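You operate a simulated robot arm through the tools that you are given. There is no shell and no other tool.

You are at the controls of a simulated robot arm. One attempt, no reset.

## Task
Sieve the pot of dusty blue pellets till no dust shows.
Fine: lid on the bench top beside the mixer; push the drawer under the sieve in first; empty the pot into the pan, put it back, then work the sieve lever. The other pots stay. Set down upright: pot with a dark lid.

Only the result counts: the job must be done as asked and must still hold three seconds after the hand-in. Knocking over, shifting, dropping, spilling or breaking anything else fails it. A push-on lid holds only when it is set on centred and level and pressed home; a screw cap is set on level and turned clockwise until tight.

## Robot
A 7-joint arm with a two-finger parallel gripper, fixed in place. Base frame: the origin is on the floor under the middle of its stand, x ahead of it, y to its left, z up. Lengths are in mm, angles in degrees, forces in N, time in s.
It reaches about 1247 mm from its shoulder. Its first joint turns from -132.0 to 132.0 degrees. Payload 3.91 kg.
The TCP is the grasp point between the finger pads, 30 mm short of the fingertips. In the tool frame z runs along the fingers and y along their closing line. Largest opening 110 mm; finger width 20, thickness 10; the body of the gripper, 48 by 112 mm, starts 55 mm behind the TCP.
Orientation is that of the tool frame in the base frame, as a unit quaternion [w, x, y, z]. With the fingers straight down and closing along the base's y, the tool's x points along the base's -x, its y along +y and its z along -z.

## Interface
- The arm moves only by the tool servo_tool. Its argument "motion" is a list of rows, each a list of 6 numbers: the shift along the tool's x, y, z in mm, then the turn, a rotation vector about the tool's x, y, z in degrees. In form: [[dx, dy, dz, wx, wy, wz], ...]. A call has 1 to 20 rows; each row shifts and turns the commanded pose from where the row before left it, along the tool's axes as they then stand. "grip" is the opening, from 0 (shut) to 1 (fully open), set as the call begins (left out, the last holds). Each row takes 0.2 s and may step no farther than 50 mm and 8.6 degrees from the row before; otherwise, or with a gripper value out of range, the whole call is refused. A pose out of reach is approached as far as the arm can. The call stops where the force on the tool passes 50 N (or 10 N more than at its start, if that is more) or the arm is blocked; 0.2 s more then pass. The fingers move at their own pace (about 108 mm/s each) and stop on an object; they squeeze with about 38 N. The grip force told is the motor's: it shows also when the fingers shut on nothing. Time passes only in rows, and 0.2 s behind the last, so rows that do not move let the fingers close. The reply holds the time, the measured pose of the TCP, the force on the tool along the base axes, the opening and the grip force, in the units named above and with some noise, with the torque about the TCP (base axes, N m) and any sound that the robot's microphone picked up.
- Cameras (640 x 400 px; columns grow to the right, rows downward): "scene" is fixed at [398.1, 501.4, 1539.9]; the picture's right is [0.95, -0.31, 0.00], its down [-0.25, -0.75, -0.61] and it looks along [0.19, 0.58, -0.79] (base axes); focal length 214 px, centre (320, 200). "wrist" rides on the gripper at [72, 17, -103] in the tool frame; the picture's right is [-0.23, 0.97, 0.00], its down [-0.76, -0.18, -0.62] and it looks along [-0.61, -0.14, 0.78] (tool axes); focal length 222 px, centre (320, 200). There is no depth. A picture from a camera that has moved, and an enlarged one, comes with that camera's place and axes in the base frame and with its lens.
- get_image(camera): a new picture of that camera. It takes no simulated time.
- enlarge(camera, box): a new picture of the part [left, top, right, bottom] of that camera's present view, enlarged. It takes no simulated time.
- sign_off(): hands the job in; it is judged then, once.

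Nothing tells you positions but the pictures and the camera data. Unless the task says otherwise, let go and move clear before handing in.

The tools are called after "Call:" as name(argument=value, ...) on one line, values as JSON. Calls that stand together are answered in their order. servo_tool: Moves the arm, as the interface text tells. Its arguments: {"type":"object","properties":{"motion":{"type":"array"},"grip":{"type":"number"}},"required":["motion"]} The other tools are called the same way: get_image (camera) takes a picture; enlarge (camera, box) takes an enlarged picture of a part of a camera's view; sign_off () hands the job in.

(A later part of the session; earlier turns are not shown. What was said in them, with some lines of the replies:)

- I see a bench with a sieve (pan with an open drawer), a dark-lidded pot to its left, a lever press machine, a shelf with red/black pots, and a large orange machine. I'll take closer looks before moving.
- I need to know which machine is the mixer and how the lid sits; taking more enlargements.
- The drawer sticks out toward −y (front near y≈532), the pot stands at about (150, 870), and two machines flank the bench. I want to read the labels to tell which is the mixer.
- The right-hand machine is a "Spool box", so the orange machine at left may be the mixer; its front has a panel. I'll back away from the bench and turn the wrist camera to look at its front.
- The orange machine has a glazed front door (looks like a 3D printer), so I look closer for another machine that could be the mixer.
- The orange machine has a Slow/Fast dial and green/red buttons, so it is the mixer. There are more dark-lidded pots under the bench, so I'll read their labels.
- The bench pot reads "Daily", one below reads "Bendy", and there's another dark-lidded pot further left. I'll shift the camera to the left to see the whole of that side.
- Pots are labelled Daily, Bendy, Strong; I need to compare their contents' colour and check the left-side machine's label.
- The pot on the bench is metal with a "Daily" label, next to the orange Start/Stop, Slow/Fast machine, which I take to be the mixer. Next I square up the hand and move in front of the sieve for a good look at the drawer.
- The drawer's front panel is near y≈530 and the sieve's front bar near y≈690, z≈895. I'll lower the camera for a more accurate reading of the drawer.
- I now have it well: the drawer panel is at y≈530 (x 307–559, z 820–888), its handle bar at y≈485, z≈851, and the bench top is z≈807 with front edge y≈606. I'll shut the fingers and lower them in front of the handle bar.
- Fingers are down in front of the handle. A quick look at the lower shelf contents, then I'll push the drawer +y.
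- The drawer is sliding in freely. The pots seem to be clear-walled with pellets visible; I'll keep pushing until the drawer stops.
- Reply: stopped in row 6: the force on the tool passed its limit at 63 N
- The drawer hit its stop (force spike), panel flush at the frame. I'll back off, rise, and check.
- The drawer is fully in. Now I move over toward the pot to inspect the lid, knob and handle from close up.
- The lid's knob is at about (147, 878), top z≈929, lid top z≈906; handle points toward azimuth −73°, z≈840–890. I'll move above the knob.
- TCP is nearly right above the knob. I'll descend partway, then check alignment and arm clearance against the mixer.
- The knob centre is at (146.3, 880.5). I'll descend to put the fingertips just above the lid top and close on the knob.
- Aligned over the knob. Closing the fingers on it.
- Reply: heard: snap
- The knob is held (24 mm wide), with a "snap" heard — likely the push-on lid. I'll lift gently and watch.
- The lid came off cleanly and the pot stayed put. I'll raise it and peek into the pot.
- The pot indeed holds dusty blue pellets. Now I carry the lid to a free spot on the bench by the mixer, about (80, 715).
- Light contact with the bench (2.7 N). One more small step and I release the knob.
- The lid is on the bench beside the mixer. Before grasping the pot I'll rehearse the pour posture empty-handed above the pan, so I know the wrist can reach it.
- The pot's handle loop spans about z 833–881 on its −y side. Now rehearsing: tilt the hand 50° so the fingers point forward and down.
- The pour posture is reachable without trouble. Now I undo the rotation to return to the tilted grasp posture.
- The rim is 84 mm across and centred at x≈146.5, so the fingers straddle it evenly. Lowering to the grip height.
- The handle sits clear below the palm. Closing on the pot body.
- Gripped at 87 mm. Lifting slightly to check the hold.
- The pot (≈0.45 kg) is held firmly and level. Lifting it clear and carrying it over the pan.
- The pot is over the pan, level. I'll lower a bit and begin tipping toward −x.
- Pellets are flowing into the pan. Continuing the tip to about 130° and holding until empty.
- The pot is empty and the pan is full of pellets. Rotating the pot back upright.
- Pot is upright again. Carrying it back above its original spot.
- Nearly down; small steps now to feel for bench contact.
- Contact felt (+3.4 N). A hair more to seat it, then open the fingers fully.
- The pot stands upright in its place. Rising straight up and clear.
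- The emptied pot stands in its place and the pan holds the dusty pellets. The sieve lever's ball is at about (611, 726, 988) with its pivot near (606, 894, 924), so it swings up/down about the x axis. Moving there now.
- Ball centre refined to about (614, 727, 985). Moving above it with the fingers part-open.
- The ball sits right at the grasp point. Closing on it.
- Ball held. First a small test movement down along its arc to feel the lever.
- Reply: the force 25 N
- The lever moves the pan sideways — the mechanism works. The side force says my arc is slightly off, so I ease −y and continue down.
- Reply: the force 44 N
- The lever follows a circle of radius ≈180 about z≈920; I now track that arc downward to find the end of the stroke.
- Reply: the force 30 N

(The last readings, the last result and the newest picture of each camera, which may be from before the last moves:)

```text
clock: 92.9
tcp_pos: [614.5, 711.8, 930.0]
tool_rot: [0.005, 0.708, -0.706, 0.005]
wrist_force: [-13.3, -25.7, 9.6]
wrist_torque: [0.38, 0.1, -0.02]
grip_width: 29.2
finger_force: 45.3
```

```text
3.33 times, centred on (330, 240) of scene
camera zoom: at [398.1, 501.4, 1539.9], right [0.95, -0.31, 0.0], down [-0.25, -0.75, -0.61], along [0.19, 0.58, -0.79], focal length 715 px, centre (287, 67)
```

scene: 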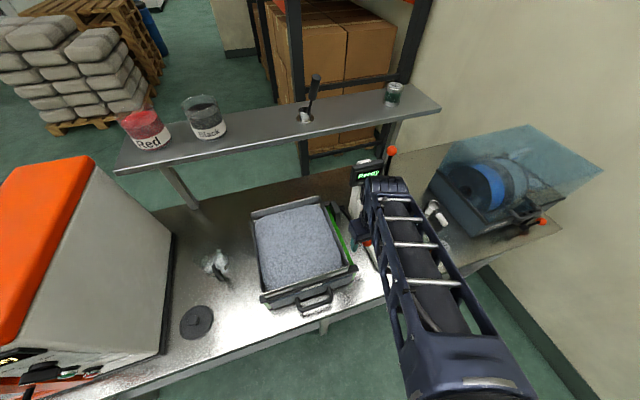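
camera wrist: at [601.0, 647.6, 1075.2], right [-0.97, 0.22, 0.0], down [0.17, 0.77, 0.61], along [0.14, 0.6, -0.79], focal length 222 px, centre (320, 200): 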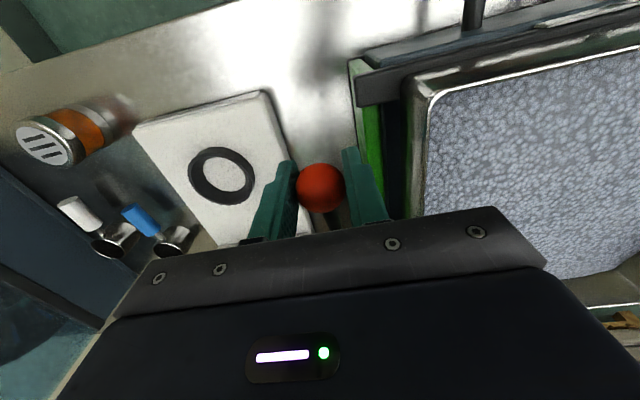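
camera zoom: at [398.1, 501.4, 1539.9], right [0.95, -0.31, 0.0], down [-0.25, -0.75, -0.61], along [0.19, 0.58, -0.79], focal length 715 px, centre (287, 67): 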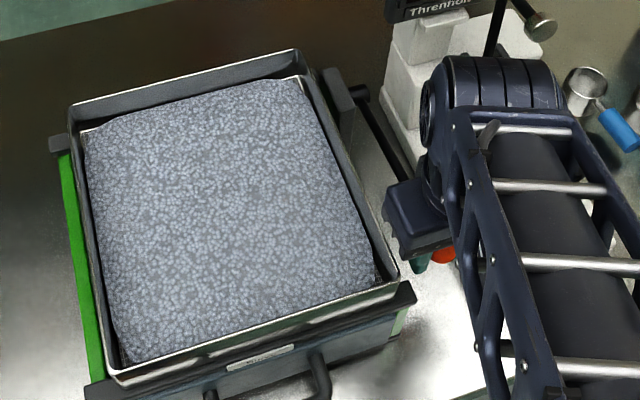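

Call:
servo_tool(motion=[[1.4, 0, 6, 0, 0, 0], [0.4, 0, 7, 0, 0, 0], [0.1, 0, 7, 0, 0, 0]])

Call:
enlarge(camera="scene", box=[240, 180, 420, 300])

```text
clock: 93.7
tcp_pos: [615.3, 713.0, 911.4]
tool_rot: [0.003, 0.709, -0.706, 0.004]
wrist_force: [-19.2, -14.6, 10.2]
wrist_torque: [0.88, 0.06, -0.03]
grip_width: 29.3
finger_force: 45.2
```

```text
3.33 times, centred on (330, 240) of scene
camera zoom: at [398.1, 501.4, 1539.9], right [0.95, -0.31, 0.0], down [-0.25, -0.75, -0.61], along [0.19, 0.58, -0.79], focal length 715 px, centre (287, 67)
```

zoom: 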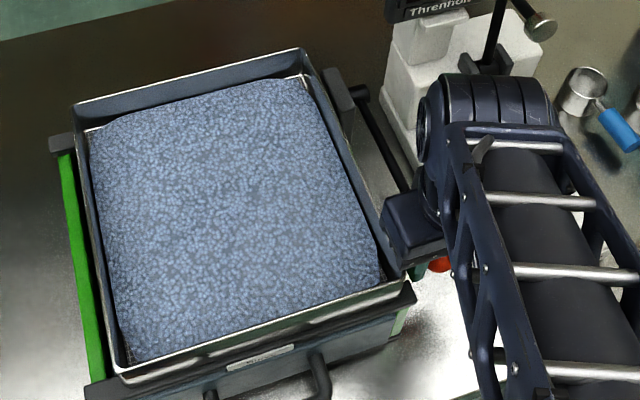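

The pellets already look bluer, so stroking works. I relieve the side load and continue to the lower end.

Call:
servo_tool(motion=[[0.7, 1, 0, 0, 0, 0], [0, 0, 6, 0, 0, 0], [-0.3, 0, 6, 0, 0, 0]])

Call:
enlarge(camera="scene", box=[240, 180, 420, 300])

Call:
get_image(camera="wrist")

```text
clock: 94.5
tcp_pos: [616.8, 712.6, 899.2]
tool_rot: [0.003, 0.709, -0.706, 0.004]
wrist_force: [-3.6, -4.0, 24.5]
wrist_torque: [-0.05, 1.29, -0.15]
grip_width: 29.1
finger_force: 45.3
```

```text
3.33 times, centred on (330, 240) of scene
camera zoom: at [398.1, 501.4, 1539.9], right [0.95, -0.31, 0.0], down [-0.25, -0.75, -0.61], along [0.19, 0.58, -0.79], focal length 715 px, centre (287, 67)
```

zoom: 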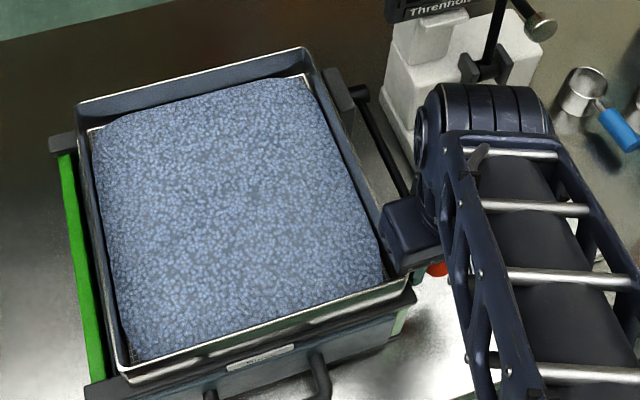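

```text
taken
camera wrist: at [600.8, 639.9, 1004.3], right [-0.97, 0.22, 0.0], down [0.17, 0.77, 0.62], along [0.14, 0.6, -0.79], focal length 222 px, centre (320, 200)
```

wrist: 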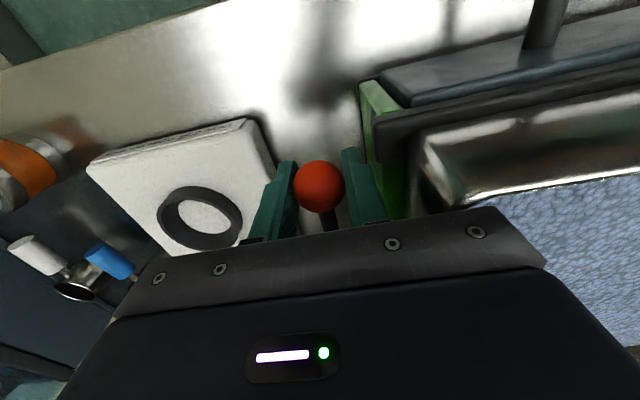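

The hand's underside has just touched the pan's rim (the pan slid toward it), so that's my lower limit. Reversing up along the arc.

Call:
servo_tool(motion=[[-0.3, 0, -6, 0, 0, 0], [-0.2, 0, -6, 0, 0, 0], [-0.2, 0, -10, 0, 0, 0], [-0.7, 0, -10, 0, 0, 0], [-1.1, 0, -10, 0, 0, 0], [-1.6, 0, -10, 0, 0, 0]])

Call:
enlarge(camera="scene", box=[240, 180, 420, 300])

```text
clock: 95.9
tcp_pos: [614.9, 715.9, 949.5]
tool_rot: [0.004, 0.709, -0.705, 0.004]
wrist_force: [19.6, 12.7, -5.3]
wrist_torque: [-0.91, -0.01, 0.03]
grip_width: 29.4
finger_force: 45.5
```

```text
3.33 times, centred on (330, 240) of scene
camera zoom: at [398.1, 501.4, 1539.9], right [0.95, -0.31, 0.0], down [-0.25, -0.75, -0.61], along [0.19, 0.58, -0.79], focal length 715 px, centre (287, 67)
```

zoom: 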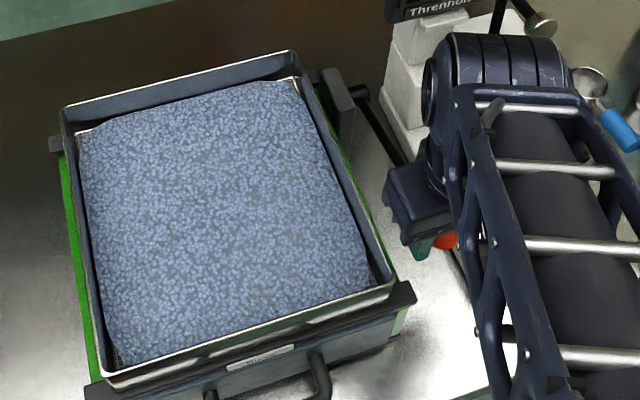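

Call:
servo_tool(motion=[[-2.7, -0.6, -10, 0, 0, 0], [-2.6, 0, -10, 0, 0, 0], [-3.1, 0, -10, 0, 0, 0], [-2.1, 0, -6, 0, 0, 0]])

Call:
enlarge(camera="scene", box=[240, 180, 420, 300])

```text
clock: 96.9
tcp_pos: [615.9, 727.0, 983.5]
tool_rot: [0.005, 0.709, -0.705, 0.004]
wrist_force: [6.2, -0.7, -13.5]
wrist_torque: [-0.17, 0.03, -0.02]
grip_width: 28.9
finger_force: 45.5
```

```text
3.33 times, centred on (330, 240) of scene
camera zoom: at [398.1, 501.4, 1539.9], right [0.95, -0.31, 0.0], down [-0.25, -0.75, -0.61], along [0.19, 0.58, -0.79], focal length 715 px, centre (287, 67)
```

zoom: 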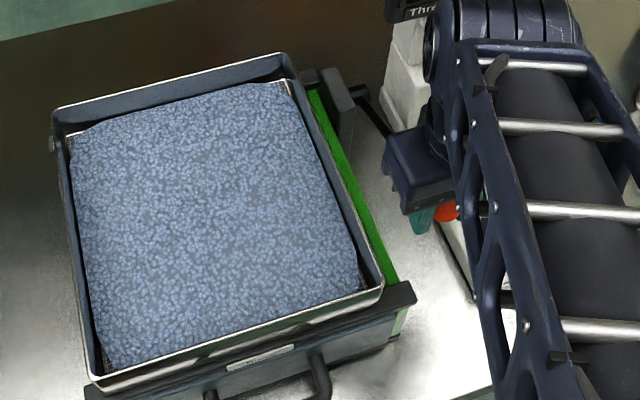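

The pan is back at the left. Trying slightly further up to learn whether that's the upper stop.

Call:
servo_tool(motion=[[-1.2, 0, -3, 0, 0, 0], [-1.2, 0, -3, 0, 0, 0]])

```text
clock: 97.5
tcp_pos: [615.5, 729.4, 987.3]
tool_rot: [0.005, 0.709, -0.705, 0.004]
wrist_force: [-16.2, -16.2, -37.6]
wrist_torque: [-0.24, 0.92, 0.03]
grip_width: 29.4
finger_force: 43.0
```

The lever's top stop is at the starting height. Now a full down-and-up cycle along the learned arc.

Call:
servo_tool(motion=[[2.5, 0, 6, 0, 0, 0], [3.4, 0, 10, 0, 0, 0], [2.8, 0, 10, 0, 0, 0], [2.4, 0, 10, 0, 0, 0], [2.2, 0, 10, 0, 0, 0], [1.7, 0, 10, 0, 0, 0], [1.3, 0, 10, 0, 0, 0], [0.7, 0, 10, 0, 0, 0], [0.2, 0, 4, 0, 0, 0]])

Call:
enlarge(camera="scene", box=[240, 180, 420, 300])

```text
clock: 99.5
tcp_pos: [616.0, 711.3, 912.0]
tool_rot: [0.003, 0.709, -0.706, 0.004]
wrist_force: [-2.0, 4.7, 9.4]
wrist_torque: [1.06, 0.05, 0.02]
grip_width: 29.7
finger_force: 44.9
```

```text
3.33 times, centred on (330, 240) of scene
camera zoom: at [398.1, 501.4, 1539.9], right [0.95, -0.31, 0.0], down [-0.25, -0.75, -0.61], along [0.19, 0.58, -0.79], focal length 715 px, centre (287, 67)
```

zoom: 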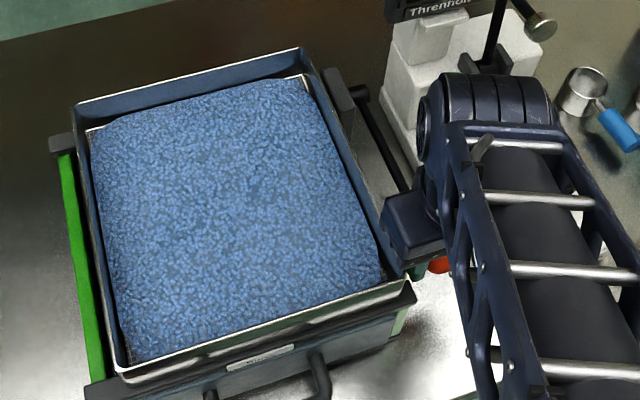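

Each stroke cleans noticeably. Continuing with up and down strokes.

Call:
servo_tool(motion=[[-0.2, 0, -4, 0, 0, 0], [-0.7, 0, -10, 0, 0, 0], [-1.3, 0, -10, 0, 0, 0], [-1.7, 0, -10, 0, 0, 0], [-2.2, 0, -10, 0, 0, 0], [-2.4, 0, -10, 0, 0, 0], [-2.8, 0, -10, 0, 0, 0], [-3.4, 0, -10, 0, 0, 0], [0, 0, 0, 0, 0, 0], [3.4, 0, 10, 0, 0, 0], [2.8, 0, 10, 0, 0, 0], [2.4, 0, 10, 0, 0, 0], [2.2, 0, 10, 0, 0, 0], [1.7, 0, 10, 0, 0, 0], [1.3, 0, 10, 0, 0, 0], [0.7, 0, 10, 0, 0, 0], [0.2, 0, 4, 0, 0, 0]])

Call:
enlarge(camera="scene", box=[240, 180, 420, 300])

```text
clock: 103.1
tcp_pos: [616.5, 712.4, 912.3]
tool_rot: [0.003, 0.709, -0.705, 0.004]
wrist_force: [-15.3, 20.6, 8.5]
wrist_torque: [1.04, 0.04, -0.08]
grip_width: 29.4
finger_force: 45.5
```

```text
3.33 times, centred on (330, 240) of scene
camera zoom: at [398.1, 501.4, 1539.9], right [0.95, -0.31, 0.0], down [-0.25, -0.75, -0.61], along [0.19, 0.58, -0.79], focal length 715 px, centre (287, 67)
```

zoom: 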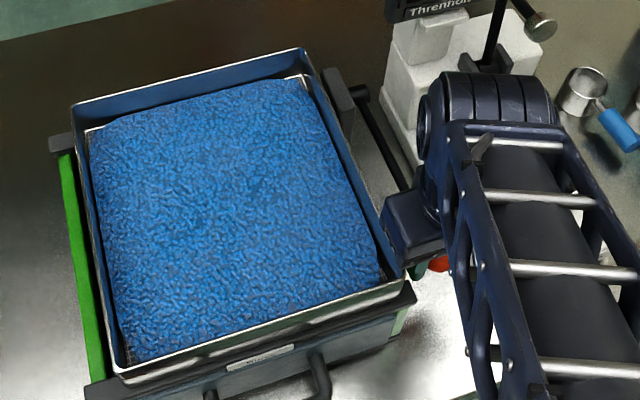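

The pellets are now vivid blue. A further cycle to see whether any dust remains.

Call:
servo_tool(motion=[[-0.8, 0, -4, 0, 0, 0], [-0.7, 0, -10, 0, 0, 0], [-1.3, 0, -10, 0, 0, 0], [-1.7, 0, -10, 0, 0, 0], [-2.2, 0, -10, 0, 0, 0], [-2.4, 0, -10, 0, 0, 0], [-2.8, 0, -10, 0, 0, 0], [-3.2, 0, -10, 0, 0, 0], [0, 0, 0, 0, 0, 0], [3.4, 0, 10, 0, 0, 0], [2.8, 0, 10, 0, 0, 0], [2.4, 0, 10, 0, 0, 0], [2.2, 0, 10, 0, 0, 0], [1.7, 0, 10, 0, 0, 0], [1.3, 0, 10, 0, 0, 0], [0.7, 0, 10, 0, 0, 0], [0.2, 0, 4, 0, 0, 0]])

Call:
enlarge(camera="scene", box=[240, 180, 420, 300])

```text
clock: 106.7
tcp_pos: [616.5, 712.2, 911.5]
tool_rot: [0.002, 0.709, -0.705, 0.003]
wrist_force: [4.4, 11.2, 9.4]
wrist_torque: [1.07, 0.02, 0.05]
grip_width: 29.0
finger_force: 44.9
```

```text
3.33 times, centred on (330, 240) of scene
camera zoom: at [398.1, 501.4, 1539.9], right [0.95, -0.31, 0.0], down [-0.25, -0.75, -0.61], along [0.19, 0.58, -0.79], focal length 715 px, centre (287, 67)
```

zoom: 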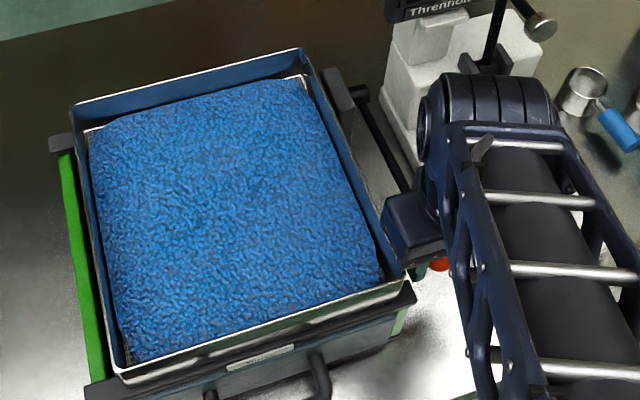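

The colour barely changed this time, so it's essentially clean. Two more strokes for certainty, finishing at the top stop.

Call:
servo_tool(motion=[[-0.6, 0, -4, 0, 0, 0], [-0.7, 0, -10, 0, 0, 0], [-1.3, 0, -10, 0, 0, 0], [-1.7, 0, -10, 0, 0, 0], [-2.2, 0, -10, 0, 0, 0], [-2.4, 0, -10, 0, 0, 0], [-2.8, 0, -10, 0, 0, 0], [-3.2, 0, -10, 0, 0, 0], [0, 0, 0, 0, 0, 0], [3.4, 0, 10, 0, 0, 0], [2.8, 0, 10, 0, 0, 0], [2.4, 0, 10, 0, 0, 0], [2.2, 0, 10, 0, 0, 0], [1.7, 0, 10, 0, 0, 0], [1.3, 0, 10, 0, 0, 0], [0.7, 0, 10, 0, 0, 0], [0.2, 0, 4, 0, 0, 0]])

Call:
servo_tool(motion=[[-0.6, 0, -4, 0, 0, 0], [-0.7, 0, -10, 0, 0, 0], [-1.3, 0, -10, 0, 0, 0], [-1.7, 0, -10, 0, 0, 0], [-2.2, 0, -10, 0, 0, 0], [-2.4, 0, -10, 0, 0, 0], [-2.8, 0, -10, 0, 0, 0], [-3.2, 0, -10, 0, 0, 0], [0, 0, 0, 0, 0, 0]])

Call:
enlarge(camera="scene", box=[240, 180, 420, 300])

```text
clock: 110.3
tcp_pos: [616.2, 710.7, 911.1]
tool_rot: [0.005, 0.709, -0.705, 0.004]
wrist_force: [4.6, -20.9, 9.5]
wrist_torque: [0.79, 0.02, 0.0]
grip_width: 29.4
finger_force: 45.2
```

```text
clock: 112.3
tcp_pos: [616.1, 728.7, 981.4]
tool_rot: [0.006, 0.709, -0.705, 0.004]
wrist_force: [2.1, -5.5, -29.9]
wrist_torque: [-0.31, 0.09, -0.02]
grip_width: 29.3
finger_force: 44.6
```

```text
3.33 times, centred on (330, 240) of scene
camera zoom: at [398.1, 501.4, 1539.9], right [0.95, -0.31, 0.0], down [-0.25, -0.75, -0.61], along [0.19, 0.58, -0.79], focal length 715 px, centre (287, 67)
```

zoom: 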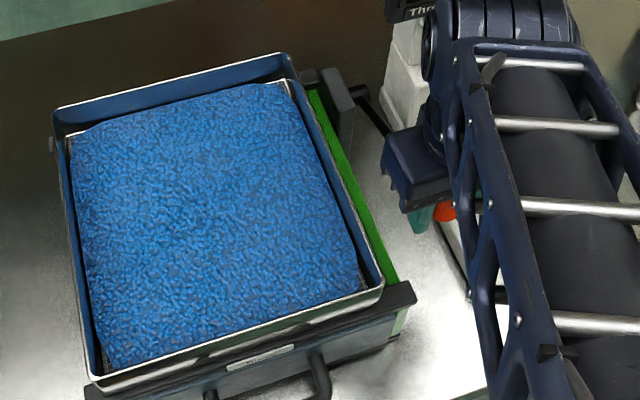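

The pellets look clean. I relieve the lever load, release the ball and rise clear.

Call:
servo_tool(motion=[[0.5, 0, 1.5, 0, 0, 0], [0, 0, 0, 0, 0, 0]])

Call:
servo_tool(motion=[[0, 0, 0, 0, 0, 0], [0, 0, 0, 0, 0, 0]], grip=0.55)

Call:
servo_tool(motion=[[0, 0, -20, 0, 0, 0], [0, 0, -40, 0, 0, 0], [0, 0, -40, 0, 0, 0], [10, 0, -40, 0, 0, 0], [30, 0, -20, 0, 0, 0], [35, 0, 0, 0, 0, 0], [35, 0, 0, 0, 0, 0]])

Call:
get_image(camera="wrist")

Call:
get_image(camera="scene")

```text
clock: 112.9
tcp_pos: [616.6, 729.6, 981.0]
tool_rot: [0.005, 0.709, -0.705, 0.004]
wrist_force: [1.4, 0.3, -32.5]
wrist_torque: [-0.61, 0.02, 0.0]
grip_width: 29.0
finger_force: 45.0
```

```text
clock: 113.5
tcp_pos: [615.5, 728.7, 983.8]
tool_rot: [0.002, 0.709, -0.705, 0.004]
wrist_force: [-0.2, 0.1, 0.1]
wrist_torque: [0.0, 0.01, 0.01]
grip_width: 60.7
finger_force: 0.0
```

```text
clock: 115.1
tcp_pos: [616.9, 619.0, 1143.4]
tool_rot: [0.003, 0.708, -0.706, 0.003]
wrist_force: [-0.3, 0.2, -1.4]
wrist_torque: [-0.01, -0.01, 0.01]
grip_width: 60.6
finger_force: 0.0
```

```text
taken
camera wrist: at [601.7, 546.8, 1247.4], right [-0.97, 0.22, 0.0], down [0.17, 0.77, 0.61], along [0.14, 0.6, -0.79], focal length 222 px, centre (320, 200)
```

wrist: 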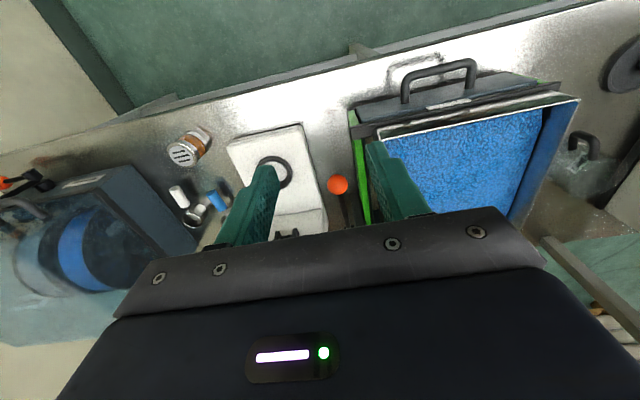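

```text
taken
```

scene: 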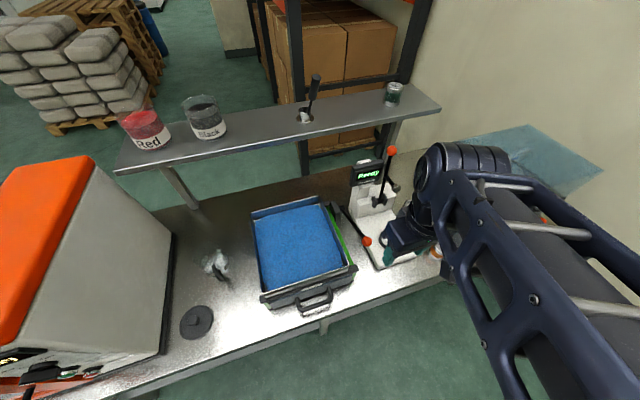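

Everything looks right. I'll withdraw the arm away from the bench and inspect the pan, pot, lid, drawer and neighbours.

Call:
servo_tool(motion=[[30, 15, -10, 0, 0, 0], [35, 20, 0, 0, 0, 0], [35, 20, 0, 0, 0, 0], [35, 20, 0, 0, 0, 0], [35, 20, 0, 0, 0, 0], [20, 20, 0, 0, 0, 0]])

Call:
get_image(camera="scene")

Call:
enlarge(camera="scene", box=[230, 180, 380, 320])

Call:
enlarge(camera="scene", box=[160, 220, 260, 350])

Call:
enlarge(camera="scene", box=[255, 205, 345, 290])

Call:
enlarge(camera="scene", box=[330, 130, 560, 280])

```text
clock: 116.5
tcp_pos: [501.1, 426.2, 1155.6]
tool_rot: [0.004, 0.709, -0.705, 0.004]
wrist_force: [0.7, 0.1, 0.1]
wrist_torque: [0.01, 0.04, 0.0]
grip_width: 60.2
finger_force: 0.1
```

```text
taken
```

scene: 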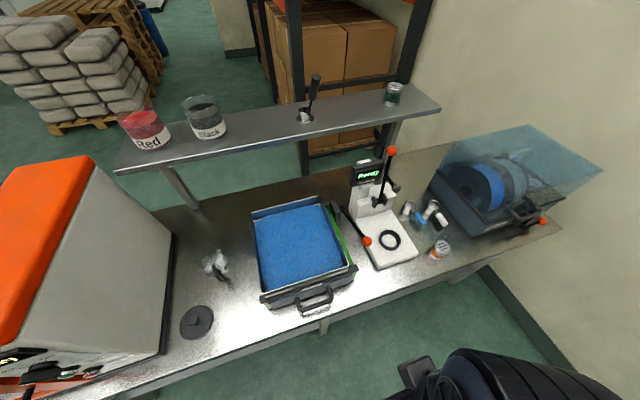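

```text
2.86 times, centred on (305, 250) of scene
camera zoom: at [398.1, 501.4, 1539.9], right [0.95, -0.31, 0.0], down [-0.25, -0.75, -0.61], along [0.19, 0.58, -0.79], focal length 613 px, centre (363, 57)
```

zoom: 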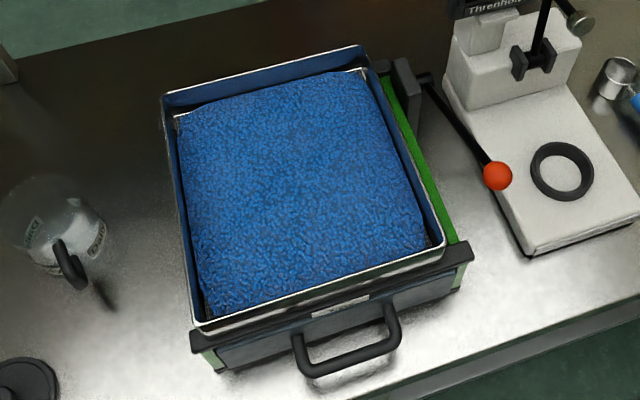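

```text
3.08 times, centred on (210, 285) of scene
camera zoom: at [398.1, 501.4, 1539.9], right [0.95, -0.31, 0.0], down [-0.25, -0.75, -0.61], along [0.19, 0.58, -0.79], focal length 660 px, centre (658, -62)
```

zoom: 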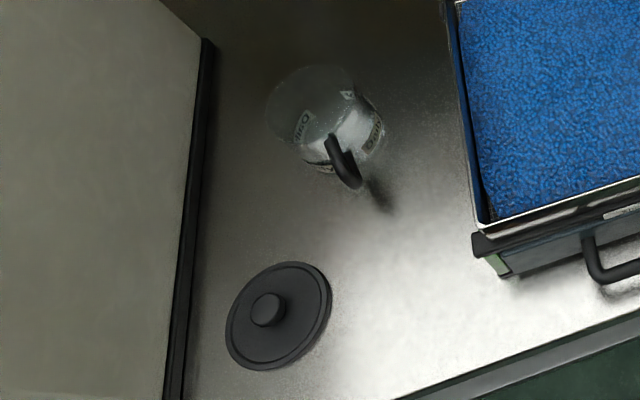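

```text
4.71 times, centred on (300, 248) of scene
camera zoom: at [398.1, 501.4, 1539.9], right [0.95, -0.31, 0.0], down [-0.25, -0.75, -0.61], along [0.19, 0.58, -0.79], focal length 1009 px, centre (414, -24)
```

zoom: 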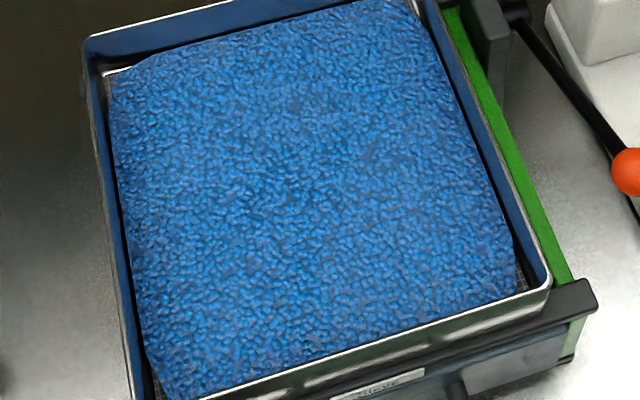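

```text
2.67 times, centred on (445, 205) of scene
camera zoom: at [398.1, 501.4, 1539.9], right [0.95, -0.31, 0.0], down [-0.25, -0.75, -0.61], along [0.19, 0.58, -0.79], focal length 572 px, centre (-13, 187)
```

zoom: 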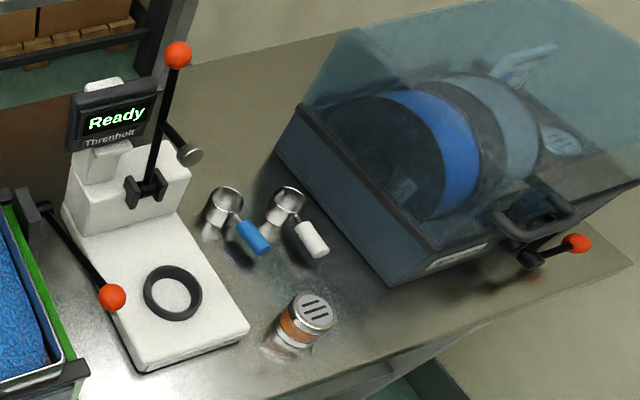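

The pellets are clean blue with no dust showing. The drawer is in, the empty pot stands upright in its place, the lid lies flat on the bench beside the mixer, nothing else has moved, and the arm is clear. Handing in.

Call:
sign_off()

```text
The job is handed in.
```

The job is handed in. The blue pellets are in the sieve pan with no dust showing: their colour stopped changing over the last few lever strokes.

- **Drawer:** I pushed it in against its stop before pouring anything.
- **Lid:** the dark lid lies flat on the bench beside the orange machine. No label names the mixer. I took it to be that machine because it has Slow/Fast and Start/Stop controls.
- **Pot:** I poured the "Daily" pot out completely into the pan and set it back upright within a few millimetres of where it stood. I saw no spilled pellets.
- **Lever:** I worked it by the ball between its upper stop and the lowest point the hand could reach. It may travel further down, but there the hand touched the pan's rim. It touched once, at about 25 N, and I kept the stroke shorter after that.
- **Everything else:** the other pots and equipment I could see in the final pictures had not moved. I did not recheck the shelf under the bench. The hand is open and well clear of the bench.
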